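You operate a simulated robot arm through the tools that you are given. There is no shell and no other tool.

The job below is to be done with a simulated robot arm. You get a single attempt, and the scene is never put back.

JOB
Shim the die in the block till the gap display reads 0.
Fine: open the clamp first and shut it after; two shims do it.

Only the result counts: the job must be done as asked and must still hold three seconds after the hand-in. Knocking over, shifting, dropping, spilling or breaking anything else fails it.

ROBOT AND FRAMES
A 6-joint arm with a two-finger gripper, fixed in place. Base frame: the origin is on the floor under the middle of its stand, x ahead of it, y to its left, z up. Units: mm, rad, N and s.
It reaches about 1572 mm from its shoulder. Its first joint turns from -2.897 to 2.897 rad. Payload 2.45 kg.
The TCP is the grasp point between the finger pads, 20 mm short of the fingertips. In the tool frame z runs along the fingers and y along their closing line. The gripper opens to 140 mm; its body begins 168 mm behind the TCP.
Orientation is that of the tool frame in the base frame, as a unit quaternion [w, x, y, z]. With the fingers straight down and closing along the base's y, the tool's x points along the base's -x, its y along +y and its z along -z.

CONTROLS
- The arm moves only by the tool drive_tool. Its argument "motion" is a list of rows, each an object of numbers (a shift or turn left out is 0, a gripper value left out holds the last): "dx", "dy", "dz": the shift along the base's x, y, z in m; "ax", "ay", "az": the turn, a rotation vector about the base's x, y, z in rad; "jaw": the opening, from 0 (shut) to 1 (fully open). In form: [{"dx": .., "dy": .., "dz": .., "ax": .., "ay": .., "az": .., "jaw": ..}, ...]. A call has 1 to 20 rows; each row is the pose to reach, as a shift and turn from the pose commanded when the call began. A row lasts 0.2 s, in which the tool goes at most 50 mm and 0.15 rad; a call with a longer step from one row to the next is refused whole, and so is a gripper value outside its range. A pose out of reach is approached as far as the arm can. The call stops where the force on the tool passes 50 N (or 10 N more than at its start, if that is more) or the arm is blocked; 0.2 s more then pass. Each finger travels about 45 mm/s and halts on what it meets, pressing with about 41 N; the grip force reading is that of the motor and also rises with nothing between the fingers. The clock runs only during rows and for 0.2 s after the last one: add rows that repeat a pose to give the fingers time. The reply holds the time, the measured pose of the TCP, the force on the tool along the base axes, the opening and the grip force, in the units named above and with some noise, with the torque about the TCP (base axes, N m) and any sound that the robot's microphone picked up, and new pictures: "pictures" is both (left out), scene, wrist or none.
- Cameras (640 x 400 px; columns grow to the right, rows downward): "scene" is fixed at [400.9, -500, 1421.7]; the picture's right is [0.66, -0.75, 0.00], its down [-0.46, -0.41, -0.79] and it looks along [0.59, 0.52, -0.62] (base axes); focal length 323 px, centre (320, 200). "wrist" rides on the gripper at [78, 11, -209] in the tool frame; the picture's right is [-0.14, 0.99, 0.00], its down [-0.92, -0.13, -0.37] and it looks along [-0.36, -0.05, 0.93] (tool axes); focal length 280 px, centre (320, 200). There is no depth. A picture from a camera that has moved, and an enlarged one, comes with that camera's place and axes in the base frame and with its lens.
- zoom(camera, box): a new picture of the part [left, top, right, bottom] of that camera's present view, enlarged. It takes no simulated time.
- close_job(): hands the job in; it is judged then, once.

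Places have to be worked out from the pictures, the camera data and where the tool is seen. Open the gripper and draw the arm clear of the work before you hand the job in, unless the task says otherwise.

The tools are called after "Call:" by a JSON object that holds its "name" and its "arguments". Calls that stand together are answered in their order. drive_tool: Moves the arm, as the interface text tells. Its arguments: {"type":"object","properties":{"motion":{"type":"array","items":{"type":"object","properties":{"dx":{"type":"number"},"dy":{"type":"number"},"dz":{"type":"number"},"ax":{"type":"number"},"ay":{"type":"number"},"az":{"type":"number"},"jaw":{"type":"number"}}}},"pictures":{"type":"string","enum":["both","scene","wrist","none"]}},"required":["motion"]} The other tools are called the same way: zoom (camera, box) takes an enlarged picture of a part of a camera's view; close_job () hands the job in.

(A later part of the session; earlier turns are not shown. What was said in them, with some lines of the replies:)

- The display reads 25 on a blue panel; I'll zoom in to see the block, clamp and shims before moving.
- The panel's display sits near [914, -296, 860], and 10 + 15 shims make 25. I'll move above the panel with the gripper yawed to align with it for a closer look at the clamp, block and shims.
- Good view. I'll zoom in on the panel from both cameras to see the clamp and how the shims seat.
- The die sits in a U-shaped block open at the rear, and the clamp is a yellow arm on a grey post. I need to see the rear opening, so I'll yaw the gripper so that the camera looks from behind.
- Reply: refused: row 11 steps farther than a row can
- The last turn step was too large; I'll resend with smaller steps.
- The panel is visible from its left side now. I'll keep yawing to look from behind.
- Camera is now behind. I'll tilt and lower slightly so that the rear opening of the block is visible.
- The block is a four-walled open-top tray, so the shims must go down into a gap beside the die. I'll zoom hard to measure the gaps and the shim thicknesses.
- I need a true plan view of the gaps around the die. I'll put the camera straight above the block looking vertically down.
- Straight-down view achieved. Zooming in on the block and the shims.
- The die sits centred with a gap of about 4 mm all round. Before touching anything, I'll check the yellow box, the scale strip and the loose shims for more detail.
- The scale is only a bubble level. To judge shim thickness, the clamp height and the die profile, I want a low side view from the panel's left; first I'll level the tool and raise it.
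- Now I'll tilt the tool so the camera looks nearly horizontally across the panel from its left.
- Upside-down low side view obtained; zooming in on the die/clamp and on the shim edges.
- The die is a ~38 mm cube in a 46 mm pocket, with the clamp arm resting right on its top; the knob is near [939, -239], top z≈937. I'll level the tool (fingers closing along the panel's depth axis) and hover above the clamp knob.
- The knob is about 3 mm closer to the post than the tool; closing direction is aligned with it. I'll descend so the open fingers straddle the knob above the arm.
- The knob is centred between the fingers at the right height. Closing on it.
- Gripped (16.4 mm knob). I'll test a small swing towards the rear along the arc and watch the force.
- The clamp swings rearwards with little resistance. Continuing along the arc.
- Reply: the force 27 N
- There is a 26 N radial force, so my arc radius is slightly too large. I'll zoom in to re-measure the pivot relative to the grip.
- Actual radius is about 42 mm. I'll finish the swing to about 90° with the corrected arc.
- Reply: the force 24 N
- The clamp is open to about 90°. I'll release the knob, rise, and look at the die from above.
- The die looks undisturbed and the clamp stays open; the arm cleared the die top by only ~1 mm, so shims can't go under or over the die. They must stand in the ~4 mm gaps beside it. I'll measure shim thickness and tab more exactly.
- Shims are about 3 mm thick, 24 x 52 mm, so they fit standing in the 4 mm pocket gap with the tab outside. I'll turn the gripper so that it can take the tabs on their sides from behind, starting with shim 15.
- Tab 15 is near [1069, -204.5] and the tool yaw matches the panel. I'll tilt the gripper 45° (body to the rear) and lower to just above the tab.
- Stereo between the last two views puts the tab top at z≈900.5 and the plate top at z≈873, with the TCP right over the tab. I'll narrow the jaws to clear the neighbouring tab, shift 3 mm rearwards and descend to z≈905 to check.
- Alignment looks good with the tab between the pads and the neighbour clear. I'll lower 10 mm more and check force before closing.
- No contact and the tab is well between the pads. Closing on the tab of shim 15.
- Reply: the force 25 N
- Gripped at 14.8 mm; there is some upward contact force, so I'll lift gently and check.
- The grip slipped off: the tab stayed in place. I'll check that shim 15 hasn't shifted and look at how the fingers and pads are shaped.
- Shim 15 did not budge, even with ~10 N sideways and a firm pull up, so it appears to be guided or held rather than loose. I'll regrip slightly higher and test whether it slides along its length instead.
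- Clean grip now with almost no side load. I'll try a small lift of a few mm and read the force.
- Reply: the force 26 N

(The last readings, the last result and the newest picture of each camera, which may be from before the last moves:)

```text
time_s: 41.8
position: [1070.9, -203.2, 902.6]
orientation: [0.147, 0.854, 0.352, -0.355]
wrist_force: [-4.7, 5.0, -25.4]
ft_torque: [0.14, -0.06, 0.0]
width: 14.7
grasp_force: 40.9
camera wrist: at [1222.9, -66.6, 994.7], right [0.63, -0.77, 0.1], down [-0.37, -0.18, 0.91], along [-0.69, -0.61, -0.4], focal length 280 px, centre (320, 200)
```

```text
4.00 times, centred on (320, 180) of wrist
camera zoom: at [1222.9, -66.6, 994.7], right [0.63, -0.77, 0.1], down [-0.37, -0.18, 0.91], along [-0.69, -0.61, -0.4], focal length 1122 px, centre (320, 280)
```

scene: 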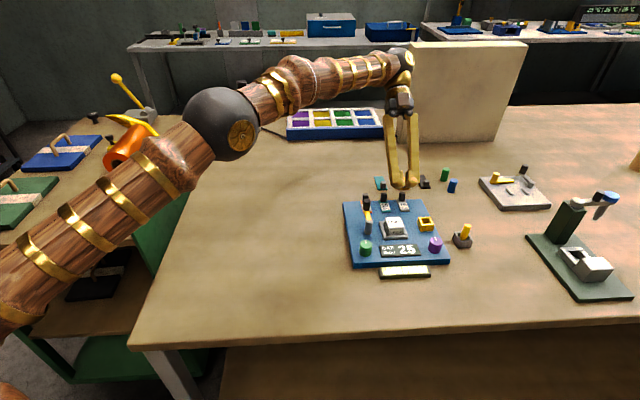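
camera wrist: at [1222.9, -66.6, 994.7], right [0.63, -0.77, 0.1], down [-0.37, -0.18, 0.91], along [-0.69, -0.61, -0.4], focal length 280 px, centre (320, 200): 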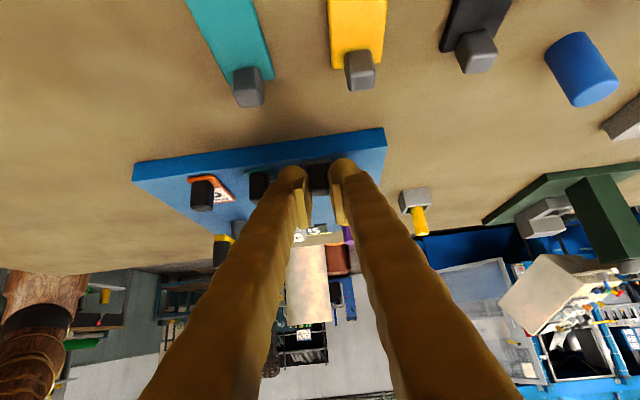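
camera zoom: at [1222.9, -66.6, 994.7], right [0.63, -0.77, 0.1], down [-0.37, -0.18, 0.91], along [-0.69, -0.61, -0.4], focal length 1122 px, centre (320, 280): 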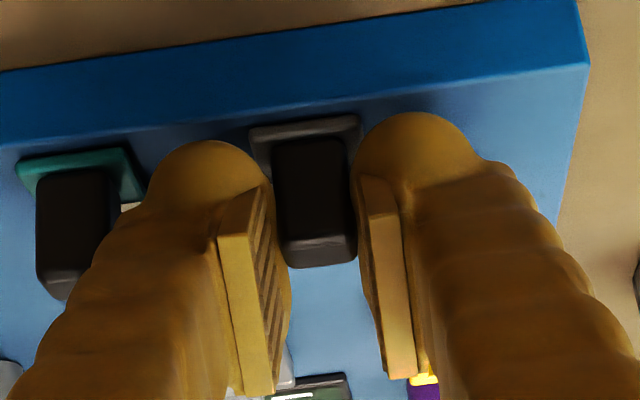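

The shim resists lifting with 25 N, so it is captive and must slide. I'll return to the neutral height and try sliding it towards the die.

Call:
{"name": "drive_tool", "arguments": {"motion": [{"dz": -0.0015}, {"dz": -0.003}, {"dx": -0.0007, "dy": -0.0007, "dz": -0.003}, {"dx": -0.0014, "dy": -0.0014, "dz": -0.003}, {"dx": -0.0021, "dy": -0.0021, "dz": -0.003}, {"dx": -0.0028, "dy": -0.0028, "dz": -0.003}, {"dx": -0.0028, "dy": -0.0028, "dz": -0.003}], "pictures": "wrist"}}

Call:
{"name": "zoom", "arguments": {"camera": "wrist", "box": [250, 130, 390, 230]}}

```text
time_s: 43.4
position: [1068.1, -205.7, 901.5]
orientation: [0.147, 0.854, 0.351, -0.354]
wrist_force: [-8.4, 8.8, 27.2]
ft_torque: [0.09, 0.26, 0.02]
width: 14.7
grasp_force: 40.7
camera wrist: at [1219.6, -69.7, 993.6], right [0.63, -0.77, 0.1], down [-0.37, -0.18, 0.91], along [-0.68, -0.61, -0.4], focal length 280 px, centre (320, 200)
```

wrist: 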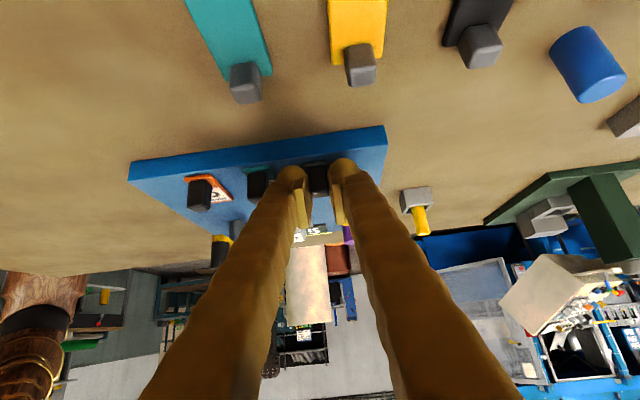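

```text
4.00 times, centred on (320, 180) of wrist
camera zoom: at [1219.6, -69.7, 993.6], right [0.63, -0.77, 0.1], down [-0.37, -0.18, 0.91], along [-0.68, -0.61, -0.4], focal length 1122 px, centre (320, 280)
```

zoom: 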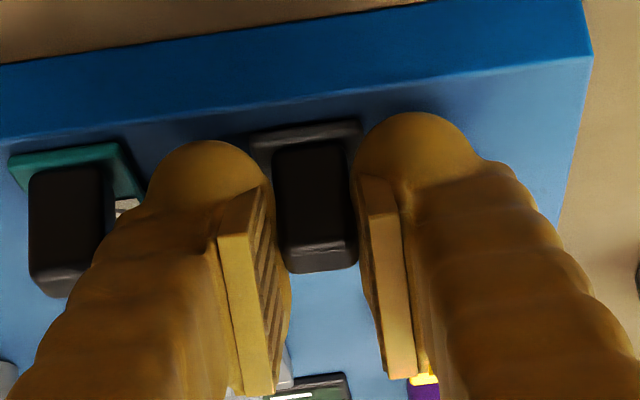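

The shim moved freely with the tool along its length — it is a slider. I'll relieve the vertical load and slide it further towards the die.

Call:
{"name": "drive_tool", "arguments": {"motion": [{"dz": 0.0025}, {"dx": -0.0028, "dy": -0.0028, "dz": 0.0025}, {"dx": -0.0057, "dy": -0.0057, "dz": 0.0025}, {"dx": -0.0085, "dy": -0.0085, "dz": 0.0025}, {"dx": -0.0113, "dy": -0.0113, "dz": 0.0025}, {"dx": -0.0113, "dy": -0.0113, "dz": 0.0025}], "pictures": "both"}}

Call:
{"name": "zoom", "arguments": {"camera": "scene", "box": [340, 180, 450, 260]}}

```text
time_s: 44.8
position: [1056.6, -216.6, 901.5]
orientation: [0.147, 0.853, 0.353, -0.354]
wrist_force: [-17.3, 17.1, -25.5]
ft_torque: [0.21, 0.04, -0.1]
width: 15.2
grasp_force: 41.2
camera wrist: at [1209.1, -80.6, 993.6], right [0.63, -0.77, 0.1], down [-0.37, -0.18, 0.91], along [-0.69, -0.61, -0.4], focal length 280 px, centre (320, 200)
```

scene: 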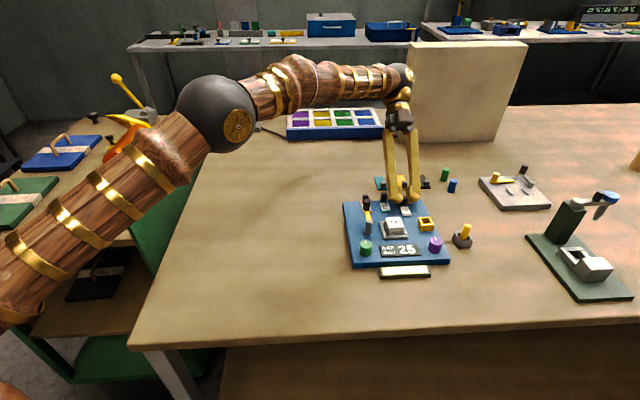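
wrist: 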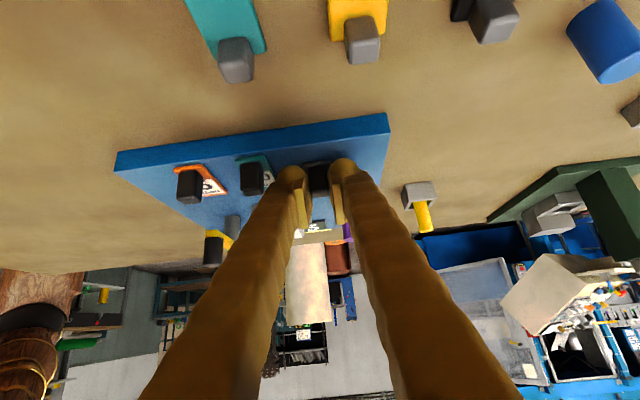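

```text
5.00 times, centred on (395, 220) of scene
camera zoom: at [400.9, -500.0, 1421.7], right [0.66, -0.75, 0.0], down [-0.46, -0.41, -0.79], along [0.59, 0.52, -0.62], focal length 1616 px, centre (-55, 100)
```

zoom: 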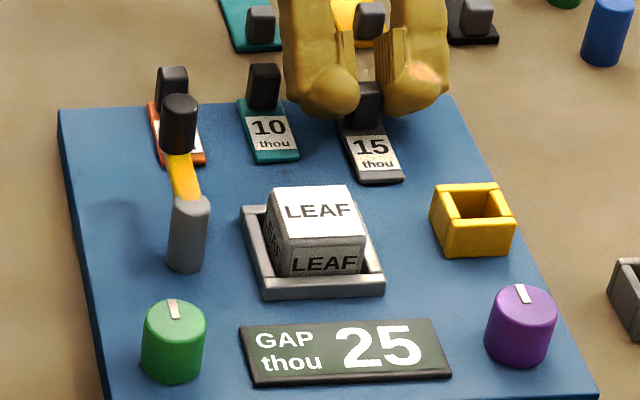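

The shim has slid ~20 mm; the side force shows the slide axis is ~1° off mine. I'll relieve the load and continue along the corrected direction.

Call:
{"name": "drive_tool", "arguments": {"motion": [{"dx": -0.0007, "dy": 0.0007, "dz": -0.0012}, {"dx": -0.0043, "dy": -0.0028, "dz": -0.0012}, {"dx": -0.0079, "dy": -0.0063, "dz": -0.0012}, {"dx": -0.0115, "dy": -0.0098, "dz": -0.0012}, {"dx": -0.0151, "dy": -0.0132, "dz": -0.0012}, {"dx": -0.0151, "dy": -0.0132, "dz": -0.0012}], "pictures": "both"}}

Call:
{"name": "zoom", "arguments": {"camera": "scene", "box": [340, 180, 450, 260]}}

```text
time_s: 46.2
position: [1042.0, -230.5, 902.9]
orientation: [0.148, 0.854, 0.351, -0.354]
wrist_force: [27.0, 7.3, 12.4]
ft_torque: [0.1, -0.4, 0.1]
width: 14.6
grasp_force: 41.0
camera wrist: at [1194.0, -94.8, 995.6], right [0.63, -0.77, 0.1], down [-0.37, -0.18, 0.91], along [-0.68, -0.61, -0.4], focal length 280 px, centre (320, 200)
```

scene: 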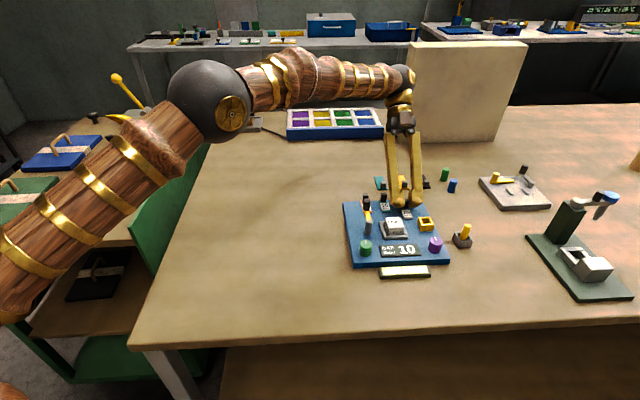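
wrist: 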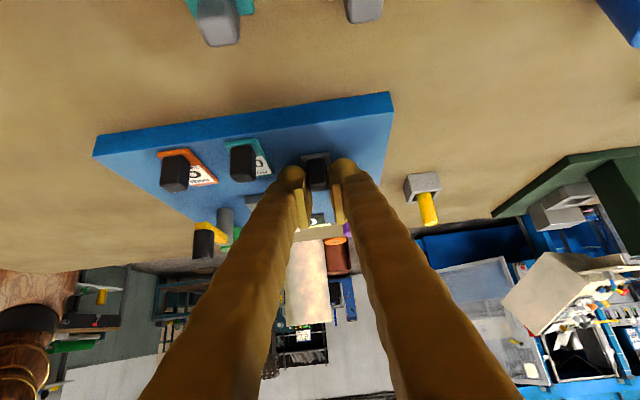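

```text
5.00 times, centred on (395, 220) of scene
camera zoom: at [400.9, -500.0, 1421.7], right [0.66, -0.75, 0.0], down [-0.46, -0.41, -0.79], along [0.59, 0.52, -0.62], focal length 1616 px, centre (-55, 100)
```

zoom: 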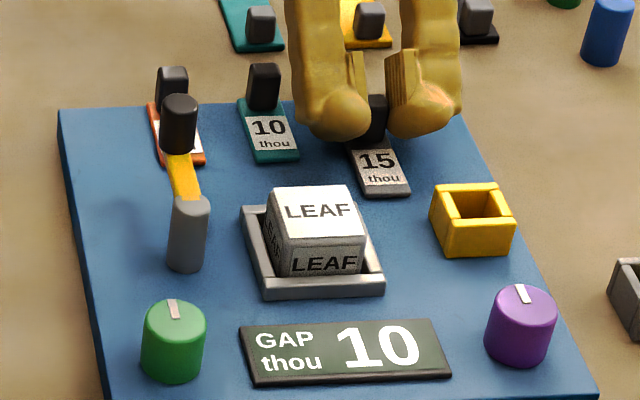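

The display now reads 10, and shim 15 is at its end stop. I'll release, rise clear and confirm it stays.

Call:
{"name": "drive_tool", "arguments": {"motion": [{"jaw": 0.12}, {"jaw": 0.175}, {"jaw": 0.175}, {"dz": 0.015, "jaw": 0.175}, {"dz": 0.035, "jaw": 0.175}, {"dz": 0.05, "jaw": 0.175}, {"dz": 0.05, "jaw": 0.175}], "pictures": "both"}}

Call:
{"name": "zoom", "arguments": {"camera": "scene", "box": [340, 180, 450, 260]}}

Call:
{"name": "zoom", "arguments": {"camera": "wrist", "box": [200, 120, 360, 240]}}

```text
time_s: 47.8
position: [1041.4, -229.1, 952.2]
orientation: [0.148, 0.853, 0.352, -0.355]
wrist_force: [-0.4, 0.2, 0.3]
ft_torque: [0.0, 0.0, -0.01]
width: 24.4
grasp_force: 0.1
camera wrist: at [1193.9, -94.1, 1044.0], right [0.63, -0.77, 0.1], down [-0.37, -0.18, 0.91], along [-0.68, -0.61, -0.4], focal length 280 px, centre (320, 200)
```

scene: 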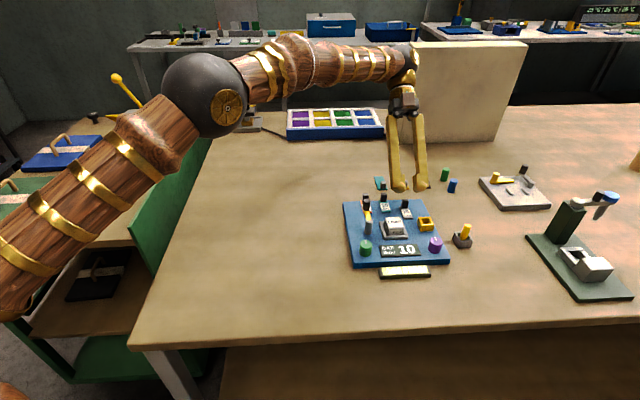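
wrist: 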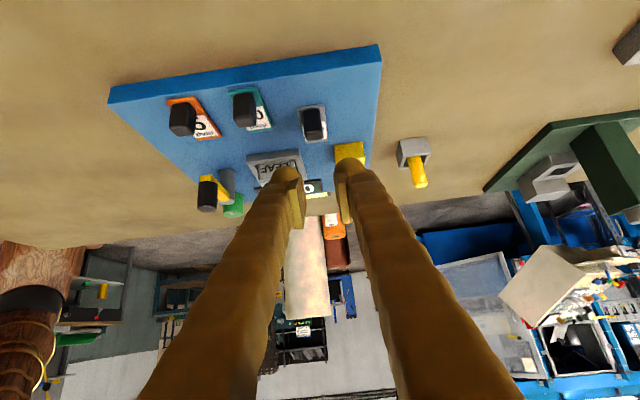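

```text
5.00 times, centred on (395, 220) of scene
camera zoom: at [400.9, -500.0, 1421.7], right [0.66, -0.75, 0.0], down [-0.46, -0.41, -0.79], along [0.59, 0.52, -0.62], focal length 1616 px, centre (-55, 100)
```

zoom: 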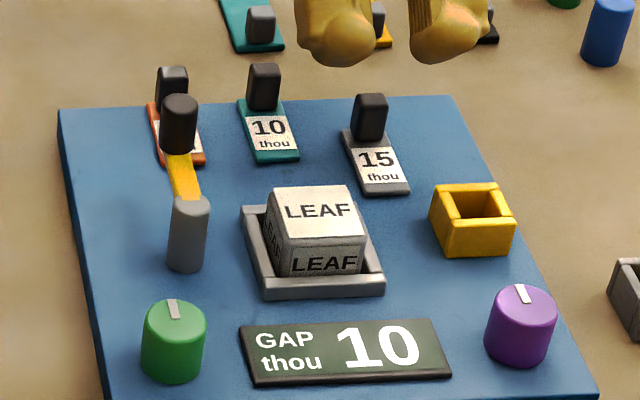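

```text
3.33 times, centred on (280, 180) of wrist
camera zoom: at [1193.9, -94.1, 1044.0], right [0.63, -0.77, 0.1], down [-0.37, -0.18, 0.91], along [-0.68, -0.61, -0.4], focal length 935 px, centre (453, 267)
```

zoom: 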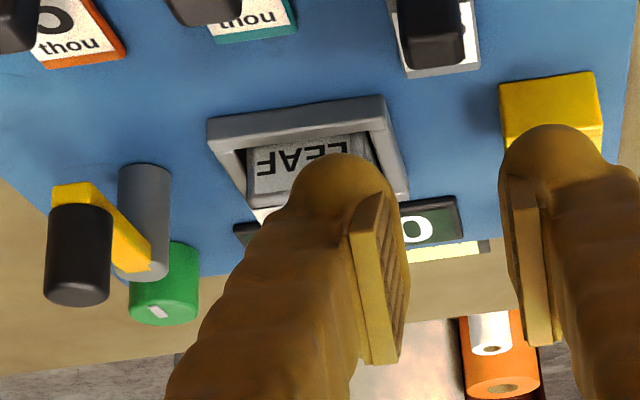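

Shim 15 holds at the stop and the display shows 10. Now I'll move over the tab of shim 10, near [1035, -169.5].

Call:
{"name": "drive_tool", "arguments": {"motion": [{"dx": -0.002, "dy": 0.021, "az": 0.015}, {"dx": -0.0035, "dy": 0.042, "az": 0.015}, {"dx": -0.0049, "dy": 0.0626, "az": 0.015}, {"dx": -0.0049, "dy": 0.0626, "dz": -0.012, "az": 0.015}, {"dx": -0.0049, "dy": 0.0626, "dz": -0.012, "az": 0.015}], "pictures": "both"}}

Call:
{"name": "zoom", "arguments": {"camera": "wrist", "box": [250, 120, 390, 220]}}

Call:
{"name": "zoom", "arguments": {"camera": "scene", "box": [350, 165, 425, 215]}}

```text
time_s: 49.0
position: [1036.1, -167.5, 940.5]
orientation: [0.15, 0.852, 0.358, -0.353]
wrist_force: [0.6, -0.5, 0.3]
ft_torque: [0.03, -0.02, -0.01]
width: 24.4
grasp_force: 0.0
camera wrist: at [1186.6, -29.9, 1032.1], right [0.64, -0.76, 0.1], down [-0.36, -0.19, 0.91], along [-0.68, -0.62, -0.4], focal length 280 px, centre (320, 200)
```

scene: 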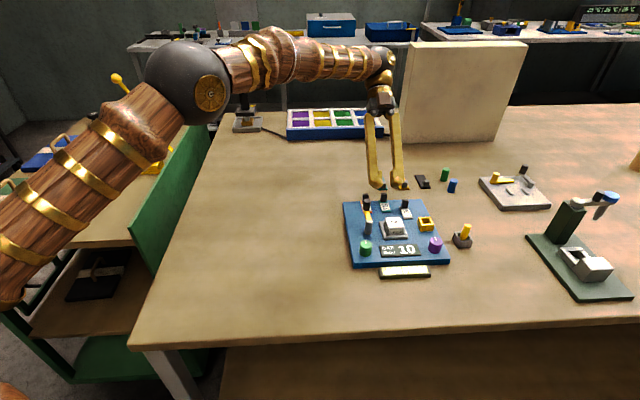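
wrist: 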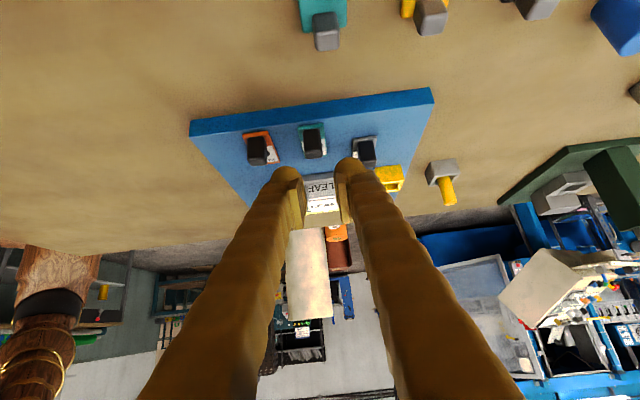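

```text
4.00 times, centred on (320, 170) of wrist
camera zoom: at [1186.6, -29.9, 1032.1], right [0.64, -0.76, 0.1], down [-0.36, -0.19, 0.91], along [-0.68, -0.62, -0.4], focal length 1122 px, centre (320, 320)
```

zoom: 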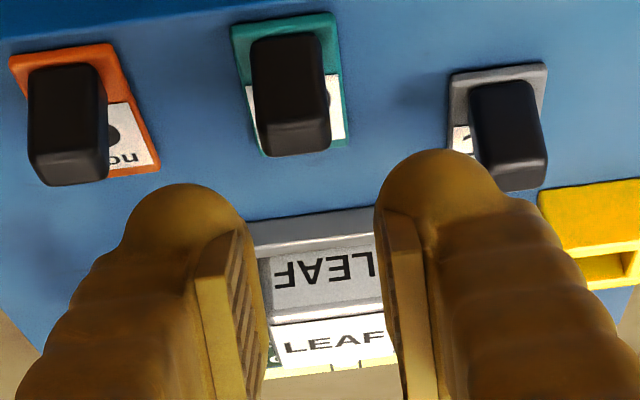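

```text
8.00 times, centred on (388, 190) of scene
camera zoom: at [400.9, -500.0, 1421.7], right [0.66, -0.75, 0.0], down [-0.46, -0.41, -0.79], along [0.59, 0.52, -0.62], focal length 2585 px, centre (-220, 280)
```

zoom: 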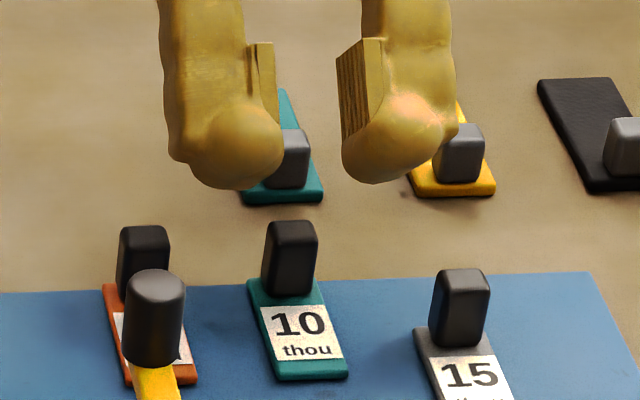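

Shim 10's tab sits centred (about 1 mm left). I'll descend with a small correction and close on it.

Call:
{"name": "drive_tool", "arguments": {"motion": [{"dx": -0.0006, "dy": 0.0006, "dz": -0.015}, {"dx": -0.0006, "dy": 0.0006, "dz": -0.03}, {"dx": -0.0006, "dy": 0.0006, "dz": -0.0393}, {"dx": -0.0006, "dy": 0.0006, "dz": -0.0393}], "pictures": "wrist"}}

Call:
{"name": "zoom", "arguments": {"camera": "wrist", "box": [250, 130, 390, 230]}}

```text
time_s: 50.0
position: [1036.1, -167.2, 899.7]
orientation: [0.15, 0.851, 0.359, -0.353]
wrist_force: [-0.3, 0.3, -0.7]
ft_torque: [0.03, 0.0, -0.01]
width: 24.6
grasp_force: 0.1
camera wrist: at [1186.2, -28.9, 992.2], right [0.64, -0.76, 0.1], down [-0.36, -0.19, 0.91], along [-0.68, -0.62, -0.4], focal length 280 px, centre (320, 200)
```

wrist: 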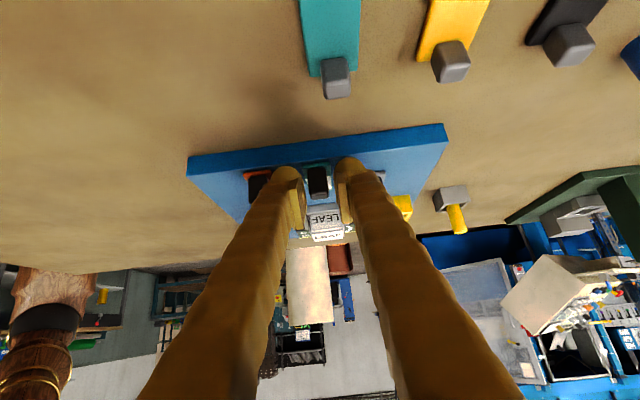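

```text
4.00 times, centred on (320, 180) of wrist
camera zoom: at [1186.2, -28.9, 992.2], right [0.64, -0.76, 0.1], down [-0.36, -0.19, 0.91], along [-0.68, -0.62, -0.4], focal length 1122 px, centre (320, 280)
```

zoom: 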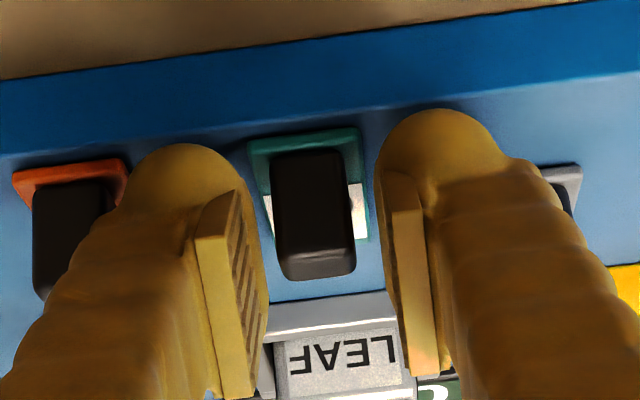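

Well placed, no contact. Closing on tab 10.

Call:
{"name": "drive_tool", "arguments": {"motion": [{"jaw": 0.12}, {"jaw": 0.08}, {"jaw": 0.05}, {"jaw": 0.05}], "pictures": "none"}}

```text
time_s: 51.0
position: [1036.3, -166.3, 900.1]
orientation: [0.15, 0.851, 0.358, -0.354]
wrist_force: [-15.2, 11.2, -2.4]
ft_torque: [0.03, 0.01, -0.23]
width: 14.8
grasp_force: 38.3
```

Gripped; a slight side load, so I'll ease 0.6 mm sideways and slide shim 10 towards the die.

Call:
{"name": "drive_tool", "arguments": {"motion": [{"dx": -0.0005, "dy": 0.0005}, {"dx": -0.0041, "dy": -0.003}, {"dx": -0.0077, "dy": -0.0065}, {"dx": -0.0113, "dy": -0.0099}, {"dx": -0.0149, "dy": -0.0134}, {"dx": -0.0185, "dy": -0.0169}, {"dx": -0.0221, "dy": -0.0204}, {"dx": -0.0221, "dy": -0.0204}], "pictures": "both"}}

Call:
{"name": "zoom", "arguments": {"camera": "scene", "box": [340, 180, 450, 260]}}

```text
time_s: 52.8
position: [1013.2, -187.8, 900.5]
orientation: [0.151, 0.851, 0.358, -0.353]
wrist_force: [20.4, -19.4, -9.6]
ft_torque: [-0.17, -0.32, 0.06]
width: 14.9
grasp_force: 40.8
camera wrist: at [1164.3, -49.5, 992.4], right [0.64, -0.76, 0.1], down [-0.37, -0.19, 0.91], along [-0.68, -0.62, -0.4], focal length 280 px, centre (320, 200)
```

scene: 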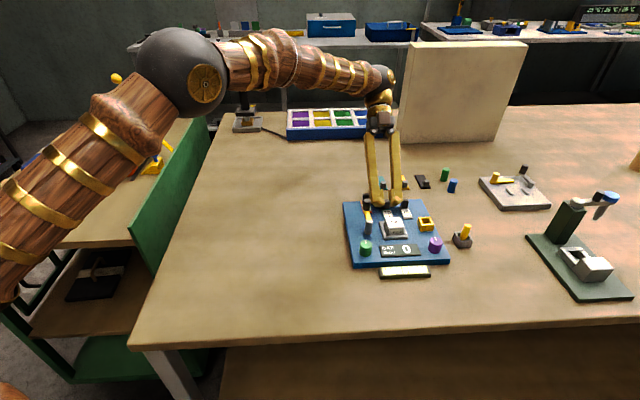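
wrist: 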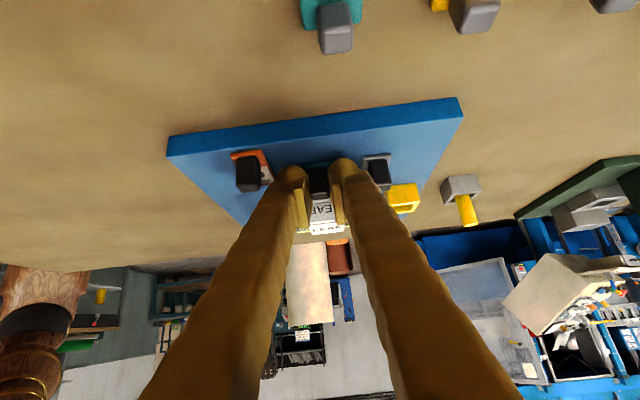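

```text
5.00 times, centred on (395, 220) of scene
camera zoom: at [400.9, -500.0, 1421.7], right [0.66, -0.75, 0.0], down [-0.46, -0.41, -0.79], along [0.59, 0.52, -0.62], focal length 1616 px, centre (-55, 100)
```

zoom: 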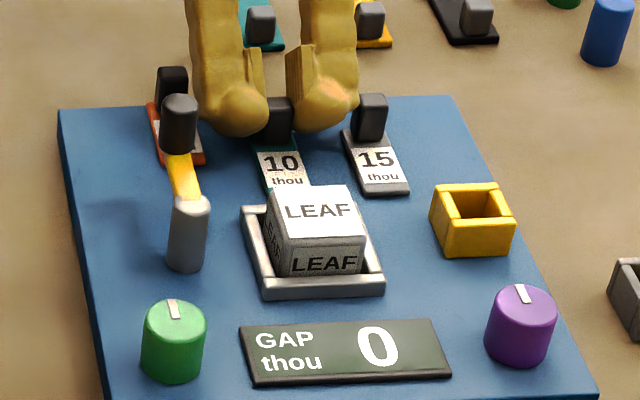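

The display reads 0. To be sure shim 10 is fully home, I'll relieve the side load and push on gently to its end stop.

Call:
{"name": "drive_tool", "arguments": {"motion": [{"dx": 0.0007, "dy": -0.0007}, {"dx": -0.0007, "dy": -0.0021}, {"dx": -0.0021, "dy": -0.0035}, {"dx": -0.0028, "dy": -0.0042}, {"dx": -0.0028, "dy": -0.0042}], "pictures": "none"}}

```text
time_s: 54.0
position: [1012.0, -191.3, 901.2]
orientation: [0.151, 0.851, 0.358, -0.353]
wrist_force: [38.2, 0.3, 2.0]
ft_torque: [0.0, -0.47, 0.06]
width: 14.8
grasp_force: 40.9
```

The end stop is reached (27 N along the slide). Releasing and rising.

Call:
{"name": "drive_tool", "arguments": {"motion": [{"dx": 0.001, "dy": 0.0004, "jaw": 0.12}, {"dx": 0.001, "dy": 0.0004, "jaw": 0.175}, {"dx": 0.001, "dy": 0.0004, "jaw": 0.175}, {"dx": 0.001, "dy": 0.0004, "dz": 0.015, "jaw": 0.175}, {"dx": 0.001, "dy": 0.0004, "dz": 0.04, "jaw": 0.175}, {"dx": 0.001, "dy": 0.0004, "dz": 0.08, "jaw": 0.175}, {"dx": 0.001, "dy": 0.0004, "dz": 0.11, "jaw": 0.175}], "pictures": "both"}}

Call:
{"name": "zoom", "arguments": {"camera": "scene", "box": [340, 180, 450, 260]}}

```text
time_s: 55.6
position: [1012.8, -190.0, 1011.0]
orientation: [0.15, 0.851, 0.359, -0.353]
wrist_force: [0.0, 0.2, -0.1]
ft_torque: [-0.06, 0.04, -0.03]
width: 24.7
grasp_force: 0.1
camera wrist: at [1162.4, -52.4, 1102.4], right [0.64, -0.76, 0.1], down [-0.36, -0.19, 0.91], along [-0.68, -0.62, -0.4], focal length 280 px, centre (320, 200)
```

scene: 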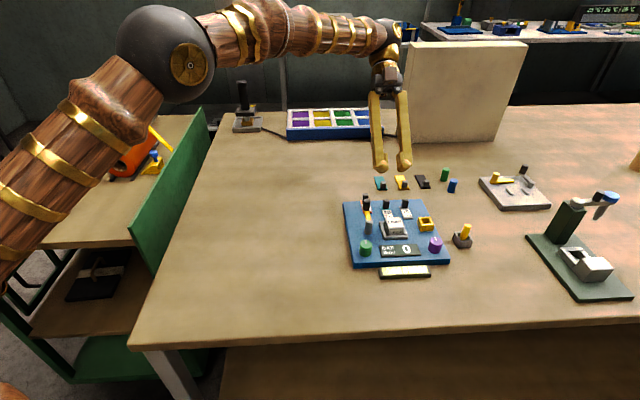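
wrist: 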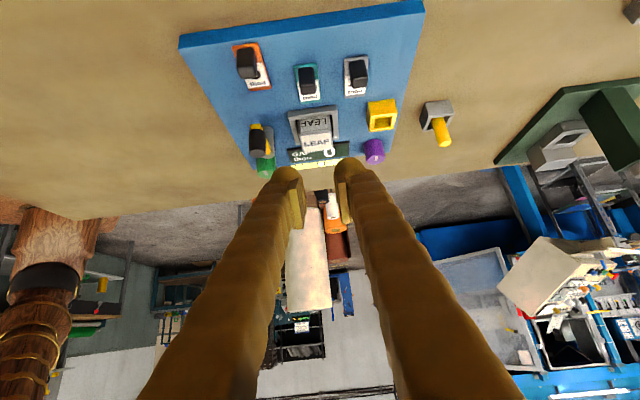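

```text
5.00 times, centred on (395, 220) of scene
camera zoom: at [400.9, -500.0, 1421.7], right [0.66, -0.75, 0.0], down [-0.46, -0.41, -0.79], along [0.59, 0.52, -0.62], focal length 1616 px, centre (-55, 100)
```

zoom: 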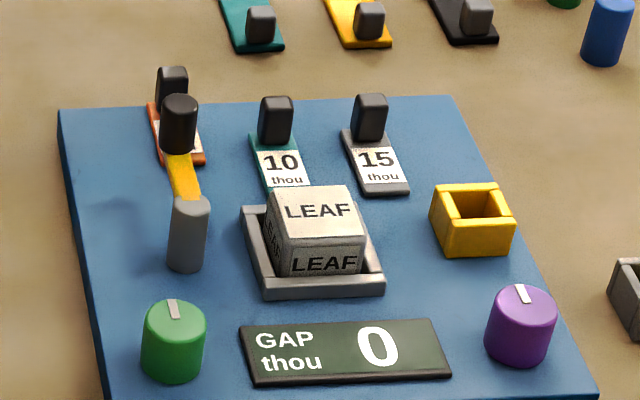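

Gap shows 0 with both shims home. Now to shut the clamp: I'll level the tool and turn it back to the orientation used for the knob.

Call:
{"name": "drive_tool", "arguments": {"motion": [{"dz": 0.01, "ax": 0.094, "ay": -0.0913}, {"dz": 0.02, "ax": 0.188, "ay": -0.1827}, {"dz": 0.03, "ax": 0.2825, "ay": -0.274}, {"dz": 0.04, "ax": 0.3767, "ay": -0.3653}, {"dz": 0.05, "ax": 0.4708, "ay": -0.4567}, {"dz": 0.05, "ax": 0.565, "ay": -0.548}, {"dz": 0.05, "ax": 0.565, "ay": -0.548}], "pictures": "none"}}

Call:
{"name": "drive_tool", "arguments": {"motion": [{"dx": -0.0065, "dy": 0.0012, "az": 0.14}, {"dx": -0.013, "dy": 0.0024, "az": 0.28}, {"dx": -0.0195, "dy": 0.0036, "az": 0.42}, {"dx": -0.026, "dy": 0.0048, "az": 0.56}, {"dx": -0.0325, "dy": 0.006, "az": 0.7}, {"dx": -0.039, "dy": 0.0072, "az": 0.84}, {"dx": -0.0455, "dy": 0.0084, "az": 0.98}, {"dx": -0.052, "dy": 0.0096, "az": 1.12}, {"dx": -0.0585, "dy": 0.0108, "az": 1.26}, {"dx": -0.065, "dy": 0.012, "az": 1.4}, {"dx": -0.0715, "dy": 0.0132, "az": 1.54}, {"dx": -0.0757, "dy": 0.0137, "az": 1.56}], "pictures": "none"}}

Call:
{"name": "drive_tool", "arguments": {"motion": [{"az": 0.14, "jaw": 0.3}, {"az": 0.28, "jaw": 0.3}, {"az": 0.42, "jaw": 0.3}, {"az": 0.56, "jaw": 0.3}, {"az": 0.7, "jaw": 0.3}, {"az": 0.84, "jaw": 0.3}, {"az": 0.98, "jaw": 0.3}, {"az": 1.12, "jaw": 0.3}, {"az": 1.26, "jaw": 0.3}, {"az": 1.4, "jaw": 0.3}, {"az": 1.54, "jaw": 0.3}, {"az": 1.56, "jaw": 0.3}, {"az": 1.56, "jaw": 0.3}], "pictures": "both"}}

```text
time_s: 57.2
position: [1012.3, -191.4, 1060.4]
orientation: [-0.001, 0.922, 0.388, 0.0]
wrist_force: [0.1, 0.2, 0.1]
ft_torque: [0.0, -0.02, -0.02]
width: 24.5
grasp_force: 0.1
```

```text
time_s: 59.8
position: [935.9, -176.8, 1059.8]
orientation: [-0.001, 0.381, 0.925, 0.0]
wrist_force: [-0.1, -0.1, -1.2]
ft_torque: [-0.03, -0.01, 0.01]
width: 24.5
grasp_force: 0.2
```

```text
time_s: 62.6
position: [937.1, -177.1, 1061.5]
orientation: [0.0, -0.378, 0.926, 0.0]
wrist_force: [0.0, 0.3, 0.6]
ft_torque: [0.01, 0.01, 0.0]
width: 42.0
grasp_force: 0.0
camera wrist: at [873.6, -224.3, 1269.7], right [-0.6, 0.8, 0.0], down [0.75, 0.55, 0.37], along [0.3, 0.22, -0.93], focal length 280 px, centre (320, 200)
```

scene: 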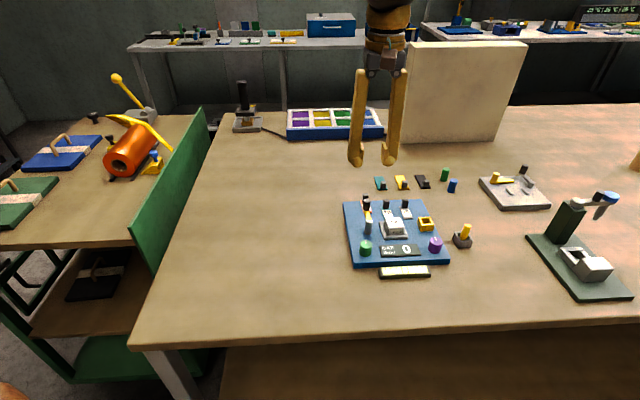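
wrist: 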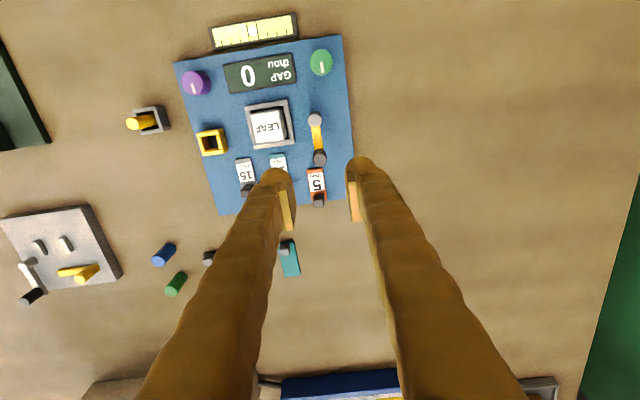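

Same relative view as when I released the knob. Descending straight onto it and closing.

Call:
{"name": "drive_tool", "arguments": {"motion": [{"dx": 0.0003, "dz": -0.03}, {"dx": 0.0003, "dz": -0.065}, {"dx": 0.0003, "dz": -0.095}, {"dx": 0.0003, "dz": -0.115}, {"dx": 0.0003, "dz": -0.121}, {"dx": 0.0003, "dz": -0.121}, {"dx": 0.0003, "dz": -0.121, "jaw": 0.2}, {"dx": 0.0003, "dz": -0.121, "jaw": 0.1}, {"dx": 0.0003, "dz": -0.121, "jaw": 0.06}, {"dx": 0.0003, "dz": -0.121, "jaw": 0.06}], "pictures": "wrist"}}

Call:
{"name": "zoom", "arguments": {"camera": "wrist", "box": [250, 100, 390, 220]}}

```text
time_s: 64.8
position: [936.9, -177.1, 939.5]
orientation: [0.0, -0.378, 0.926, 0.001]
wrist_force: [4.5, -2.6, -3.7]
ft_torque: [0.02, -0.07, 0.03]
width: 16.9
grasp_force: 42.1
camera wrist: at [874.1, -224.3, 1148.1], right [-0.59, 0.8, 0.0], down [0.75, 0.55, 0.37], along [0.3, 0.22, -0.93], focal length 280 px, centre (320, 200)
```

wrist: 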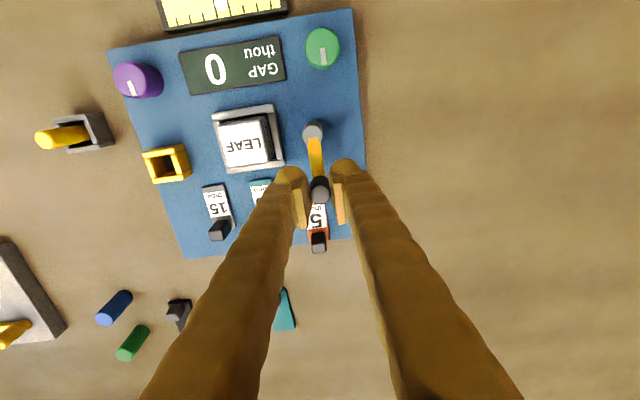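

```text
3.33 times, centred on (320, 160) of wrist
camera zoom: at [874.1, -224.3, 1148.1], right [-0.59, 0.8, 0.0], down [0.75, 0.55, 0.37], along [0.3, 0.22, -0.93], focal length 935 px, centre (320, 333)
```

zoom: 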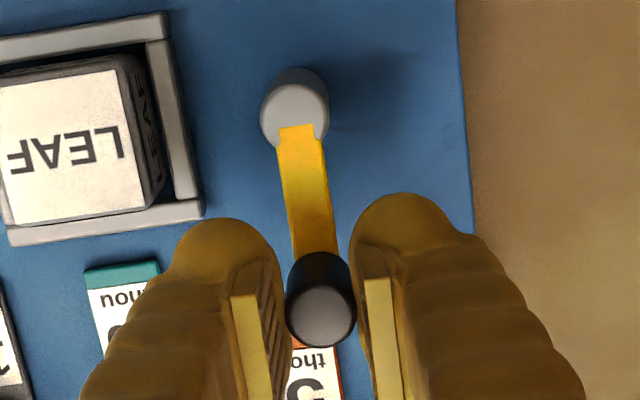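

Knob captured. To avoid radial strain I'll loosen slightly (caging, ~1 mm play) and swing it back along the arc most of the way.

Call:
{"name": "drive_tool", "arguments": {"motion": [{"jaw": 0.132}, {"jaw": 0.132}, {"dx": 0.0037, "dy": -0.00467, "az": -0.14}, {"dx": 0.00686, "dy": -0.00967, "az": -0.28}, {"dx": 0.00929, "dy": -0.01507, "az": -0.42}, {"dx": 0.01094, "dy": -0.02075, "az": -0.56}, {"dx": 0.01179, "dy": -0.02661, "az": -0.7}, {"dx": 0.01181, "dy": -0.03253, "az": -0.84}, {"dx": 0.011, "dy": -0.03838, "az": -0.98}, {"dx": 0.00938, "dy": -0.04408, "az": -1.12}, {"dx": 0.00938, "dy": -0.04408, "az": -1.12}], "pictures": "both"}}

Call:
{"name": "zoom", "arguments": {"camera": "wrist", "box": [250, 100, 390, 220]}}

```text
time_s: 67.2
position: [945.9, -221.7, 939.2]
orientation: [0.0, 0.172, 0.985, 0.0]
wrist_force: [1.1, 1.4, -0.1]
ft_torque: [0.0, 0.02, -0.02]
width: 18.7
grasp_force: 0.6
camera wrist: at [876.7, -184.7, 1148.9], right [0.47, 0.89, 0.0], down [0.82, -0.43, 0.37], along [0.33, -0.17, -0.93], focal length 280 px, centre (320, 200)
```

scene: 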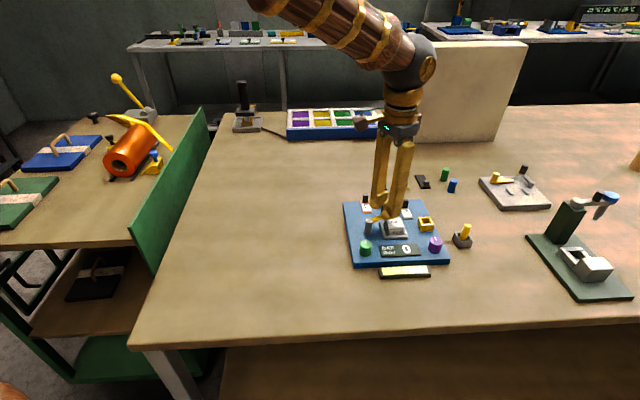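
wrist: 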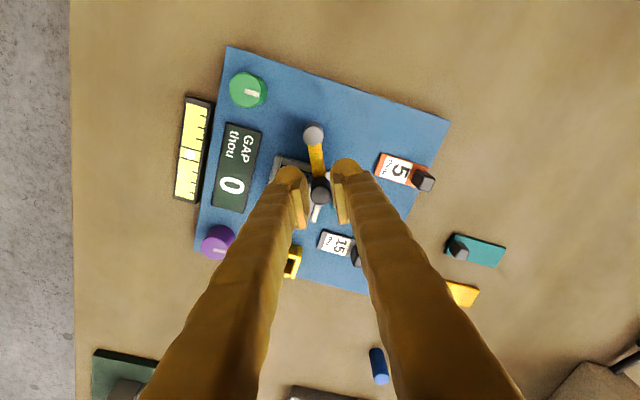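

```text
3.33 times, centred on (320, 160) of wrist
camera zoom: at [876.7, -184.7, 1148.9], right [0.47, 0.89, 0.0], down [0.82, -0.43, 0.37], along [0.33, -0.17, -0.93], focal length 935 px, centre (320, 333)
```

zoom: 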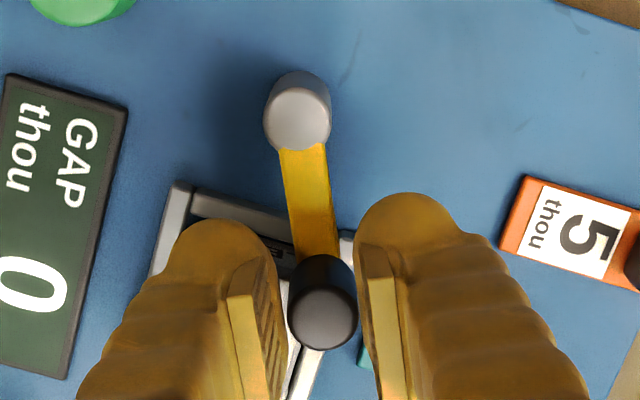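

Smooth with almost no force. Finishing the swing to the closed position.

Call:
{"name": "drive_tool", "arguments": {"motion": [{"dx": -0.0024, "dy": -0.00541, "az": -0.14}, {"dx": -0.00552, "dy": -0.01043, "az": -0.28}, {"dx": -0.00932, "dy": -0.01497, "az": -0.42}, {"dx": -0.01039, "dy": -0.01605, "az": -0.456}, {"dx": -0.01039, "dy": -0.01605, "az": -0.456}], "pictures": "both"}}

Call:
{"name": "zoom", "arguments": {"camera": "wrist", "box": [250, 100, 390, 220]}}

```text
time_s: 68.4
position: [935.9, -236.8, 940.6]
orientation: [0.0, 0.391, 0.921, 0.0]
wrist_force: [1.2, 2.2, -0.6]
ft_torque: [0.05, 0.0, 0.0]
width: 20.0
grasp_force: 1.1
camera wrist: at [889.4, -173.5, 1148.8], right [0.81, 0.59, 0.0], down [0.55, -0.75, 0.37], along [0.22, -0.3, -0.93], focal length 280 px, centre (320, 200)
```

scene: 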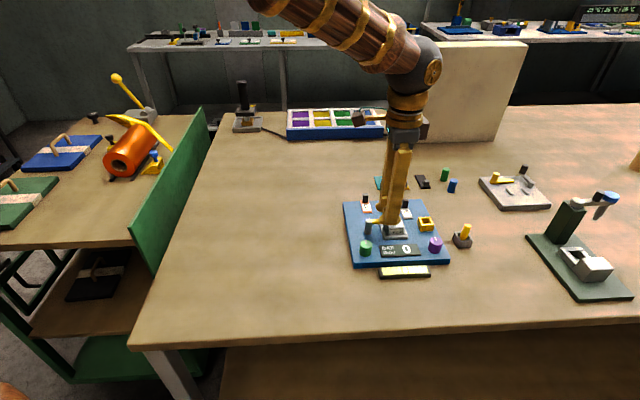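
wrist: 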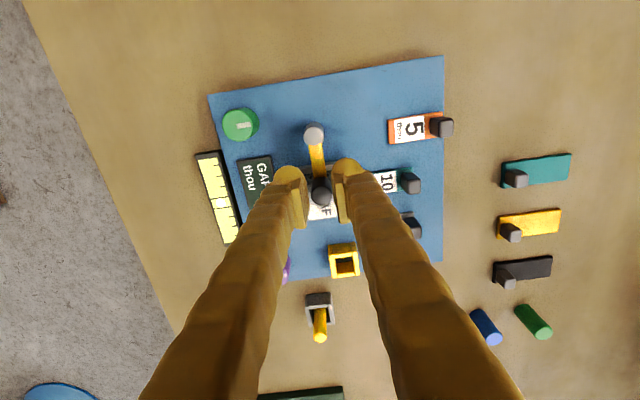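

```text
3.33 times, centred on (320, 160) of wrist
camera zoom: at [889.4, -173.5, 1148.8], right [0.81, 0.59, 0.0], down [0.55, -0.75, 0.37], along [0.22, -0.3, -0.93], focal length 935 px, centre (320, 333)
```

zoom: 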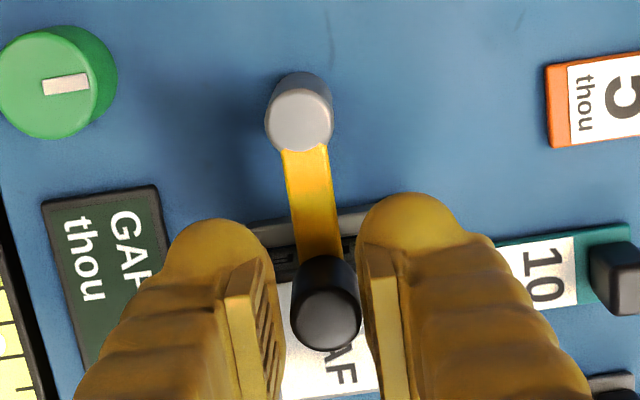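

The clamp seems to be at or very near its stop. I'll grip the knob (centring it slightly past closed) and read the force to confirm.

Call:
{"name": "drive_tool", "arguments": {"motion": [{"jaw": 0.09}, {"jaw": 0.06}, {"jaw": 0.06}, {"jaw": 0.06}], "pictures": "wrist"}}

Call:
{"name": "zoom", "arguments": {"camera": "wrist", "box": [250, 100, 390, 220]}}

Call:
{"name": "zoom", "arguments": {"camera": "scene", "box": [340, 185, 450, 260]}}

```text
time_s: 69.4
position: [935.8, -235.8, 940.4]
orientation: [0.001, 0.39, 0.921, 0.0]
wrist_force: [14.8, 10.8, -4.4]
ft_torque: [0.13, -0.16, -0.02]
width: 16.6
grasp_force: 42.3
camera wrist: at [889.7, -173.1, 1148.8], right [0.81, 0.59, 0.0], down [0.55, -0.75, 0.37], along [0.22, -0.3, -0.93], focal length 280 px, centre (320, 200)
```

wrist: 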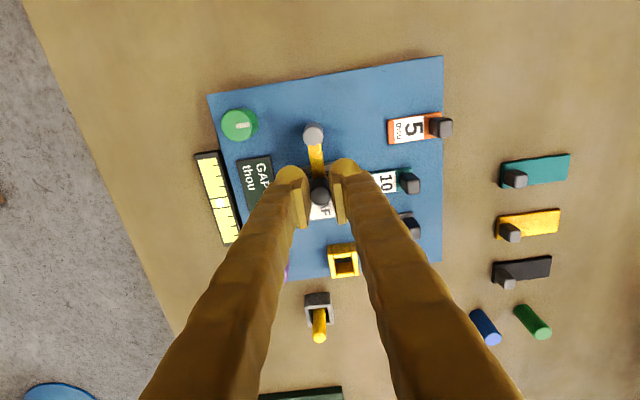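

```text
3.33 times, centred on (320, 160) of wrist
camera zoom: at [889.7, -173.1, 1148.8], right [0.81, 0.59, 0.0], down [0.55, -0.75, 0.37], along [0.22, -0.3, -0.93], focal length 935 px, centre (320, 333)
```

zoom: 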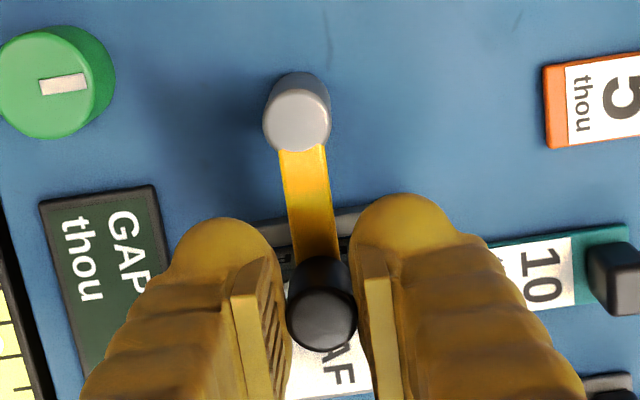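

```text
5.33 times, centred on (395, 222) of scene
camera zoom: at [400.9, -500.0, 1421.7], right [0.66, -0.75, 0.0], down [-0.46, -0.41, -0.79], along [0.59, 0.52, -0.62], focal length 1723 px, centre (-80, 80)
```

zoom: 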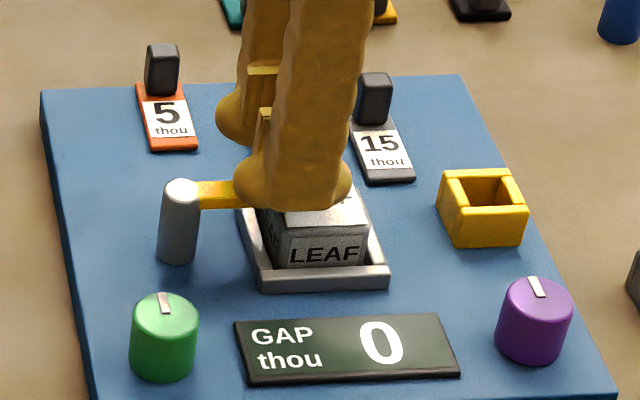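

An 18 N push-back along the swing confirms the clamp is against its closed stop, and the display reads 0. Releasing and withdrawing upwards.

Call:
{"name": "drive_tool", "arguments": {"motion": [{"jaw": 0.15}, {"jaw": 0.3}, {"jaw": 0.4}, {"jaw": 0.4}, {"dz": 0.03, "jaw": 0.4}, {"dz": 0.07, "jaw": 0.4}, {"dz": 0.11, "jaw": 0.4}, {"dz": 0.15, "jaw": 0.4}, {"dz": 0.2, "jaw": 0.4}, {"dz": 0.2, "jaw": 0.4}], "pictures": "both"}}

Call:
{"name": "zoom", "arguments": {"camera": "scene", "box": [340, 185, 450, 265]}}

Call:
{"name": "zoom", "arguments": {"camera": "scene", "box": [374, 212, 414, 242]}}

```text
time_s: 71.6
position: [935.3, -236.4, 1141.0]
orientation: [0.0, 0.389, 0.921, -0.001]
wrist_force: [1.4, 0.1, 0.4]
ft_torque: [0.01, -0.05, -0.01]
width: 55.9
grasp_force: 0.0
camera wrist: at [889.6, -173.1, 1349.8], right [0.81, 0.59, 0.0], down [0.55, -0.75, 0.37], along [0.22, -0.3, -0.93], focal length 280 px, centre (320, 200)
```

scene: 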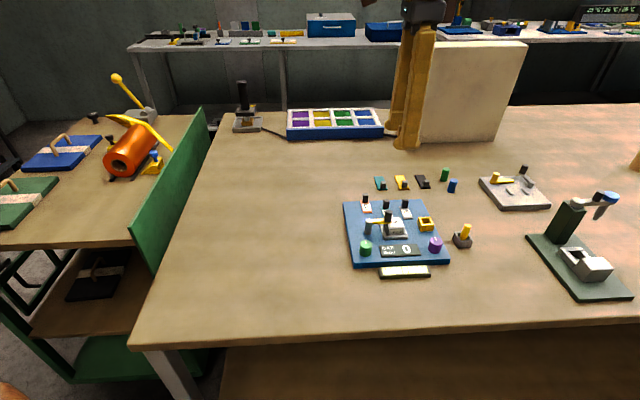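
wrist: 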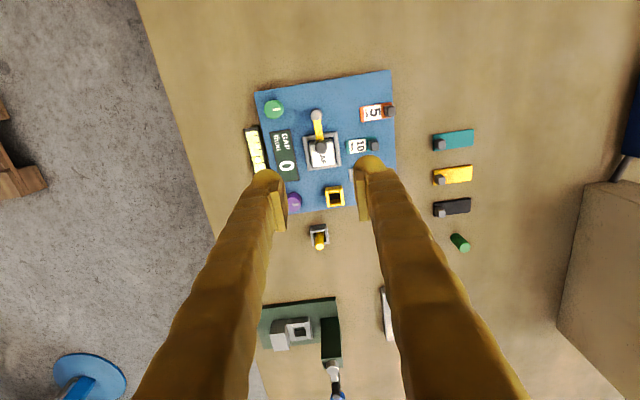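

```text
5.00 times, centred on (395, 225) of scene
camera zoom: at [400.9, -500.0, 1421.7], right [0.66, -0.75, 0.0], down [-0.46, -0.41, -0.79], along [0.59, 0.52, -0.62], focal length 1616 px, centre (-55, 75)
```

zoom: 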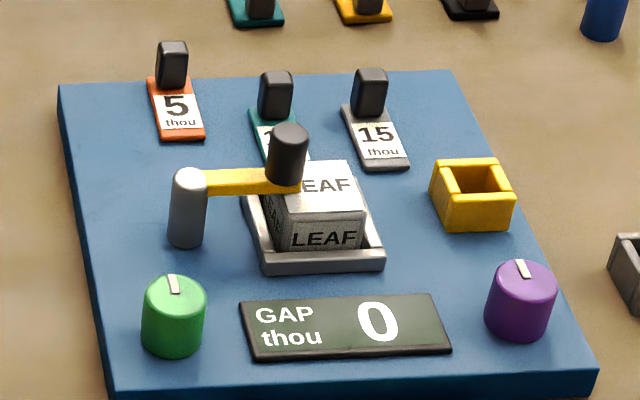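

```text
13.33 times, centred on (394, 227) of scene
camera zoom: at [400.9, -500.0, 1421.7], right [0.66, -0.75, 0.0], down [-0.46, -0.41, -0.79], along [0.59, 0.52, -0.62], focal length 4308 px, centre (-667, -160)
```

zoom: 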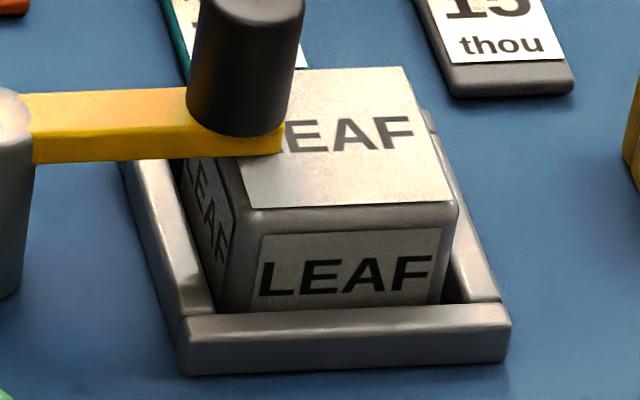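

The clamp is back exactly where it started, the display holds at 0, shim 5 and everything else is unmoved. I'll open the gripper fully and draw the arm well clear.

Call:
{"name": "drive_tool", "arguments": {"motion": [{"dx": -0.03, "dz": 0.02, "jaw": 0.6}, {"dx": -0.07, "dz": 0.04, "jaw": 0.8}, {"dx": -0.11, "dz": 0.05, "jaw": 1.0}, {"dx": -0.15, "dz": 0.05, "jaw": 1.0}, {"dx": -0.19, "dz": 0.05, "jaw": 1.0}, {"dx": -0.23, "dz": 0.05, "jaw": 1.0}, {"dx": -0.27, "dz": 0.05, "jaw": 1.0}, {"dx": -0.3, "dz": 0.05, "jaw": 1.0}, {"dx": -0.3, "dz": 0.05, "jaw": 1.0}, {"dx": -0.3, "dz": 0.05, "jaw": 1.0}], "pictures": "both"}}

Call:
{"name": "zoom", "arguments": {"camera": "scene", "box": [340, 165, 480, 285]}}

```text
time_s: 73.8
position: [635.7, -236.3, 1190.3]
orientation: [-0.001, 0.389, 0.921, 0.001]
wrist_force: [-0.2, 0.6, 0.2]
ft_torque: [0.02, -0.01, 0.02]
width: 140.1
grasp_force: 0.0
camera wrist: at [589.5, -172.9, 1398.8], right [0.81, 0.59, 0.0], down [0.55, -0.75, 0.37], along [0.22, -0.3, -0.93], focal length 280 px, centre (320, 200)
```

scene: 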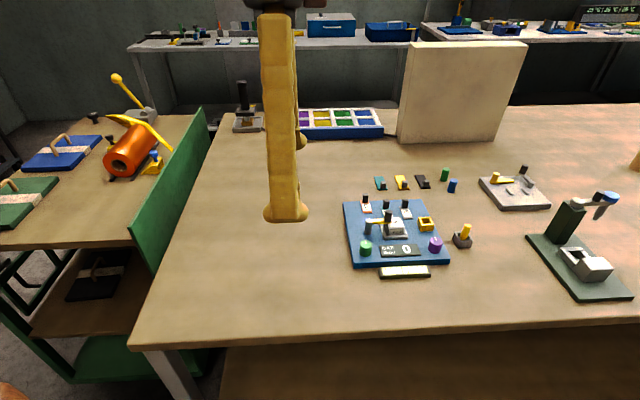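
wrist: 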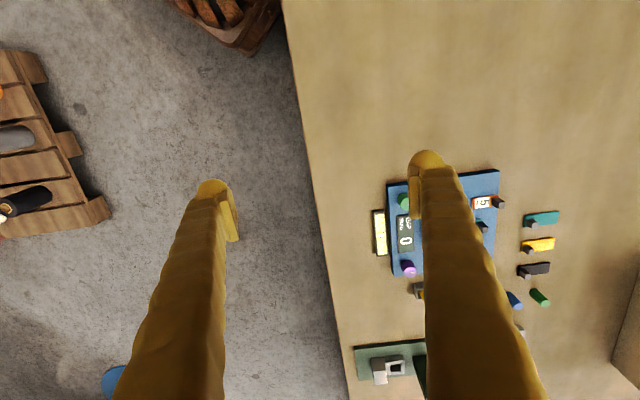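

```text
3.33 times, centred on (410, 225) of scene
camera zoom: at [400.9, -500.0, 1421.7], right [0.66, -0.75, 0.0], down [-0.46, -0.41, -0.79], along [0.59, 0.52, -0.62], focal length 1077 px, centre (20, 117)
```

zoom: 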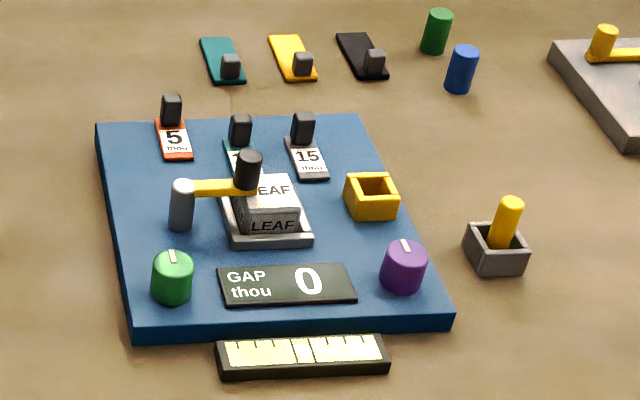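

The gap display reads 0, shims 10 and 15 are home, the clamp is shut, nothing else has moved, and the arm is clear with the gripper open. Handing the job in.

Call:
{"name": "close_job", "arguments": {}}

```text
The job is handed in.
```

The gap display reads 0, and I have handed the job in. I opened the clamp, used the 10 and 15 thou shims, and shut the clamp again.

- **Shims:** they turned out to be sliders on the panel, so I slid each one towards the die until it hit its end stop. The display went from 25 to 10, then to 0, and still read 0 after I released them and drew back.
- **Clamp:** it is back against its stop, and in the final pictures the arm is where it was at the start.
- **Everything else:** the 5 thou shim and the loose items on the table looked unmoved in the last pictures. While working out how the shims move, I tried to lift the 15 thou one; it did not budge.

The arm is clear of the work with the gripper fully open.
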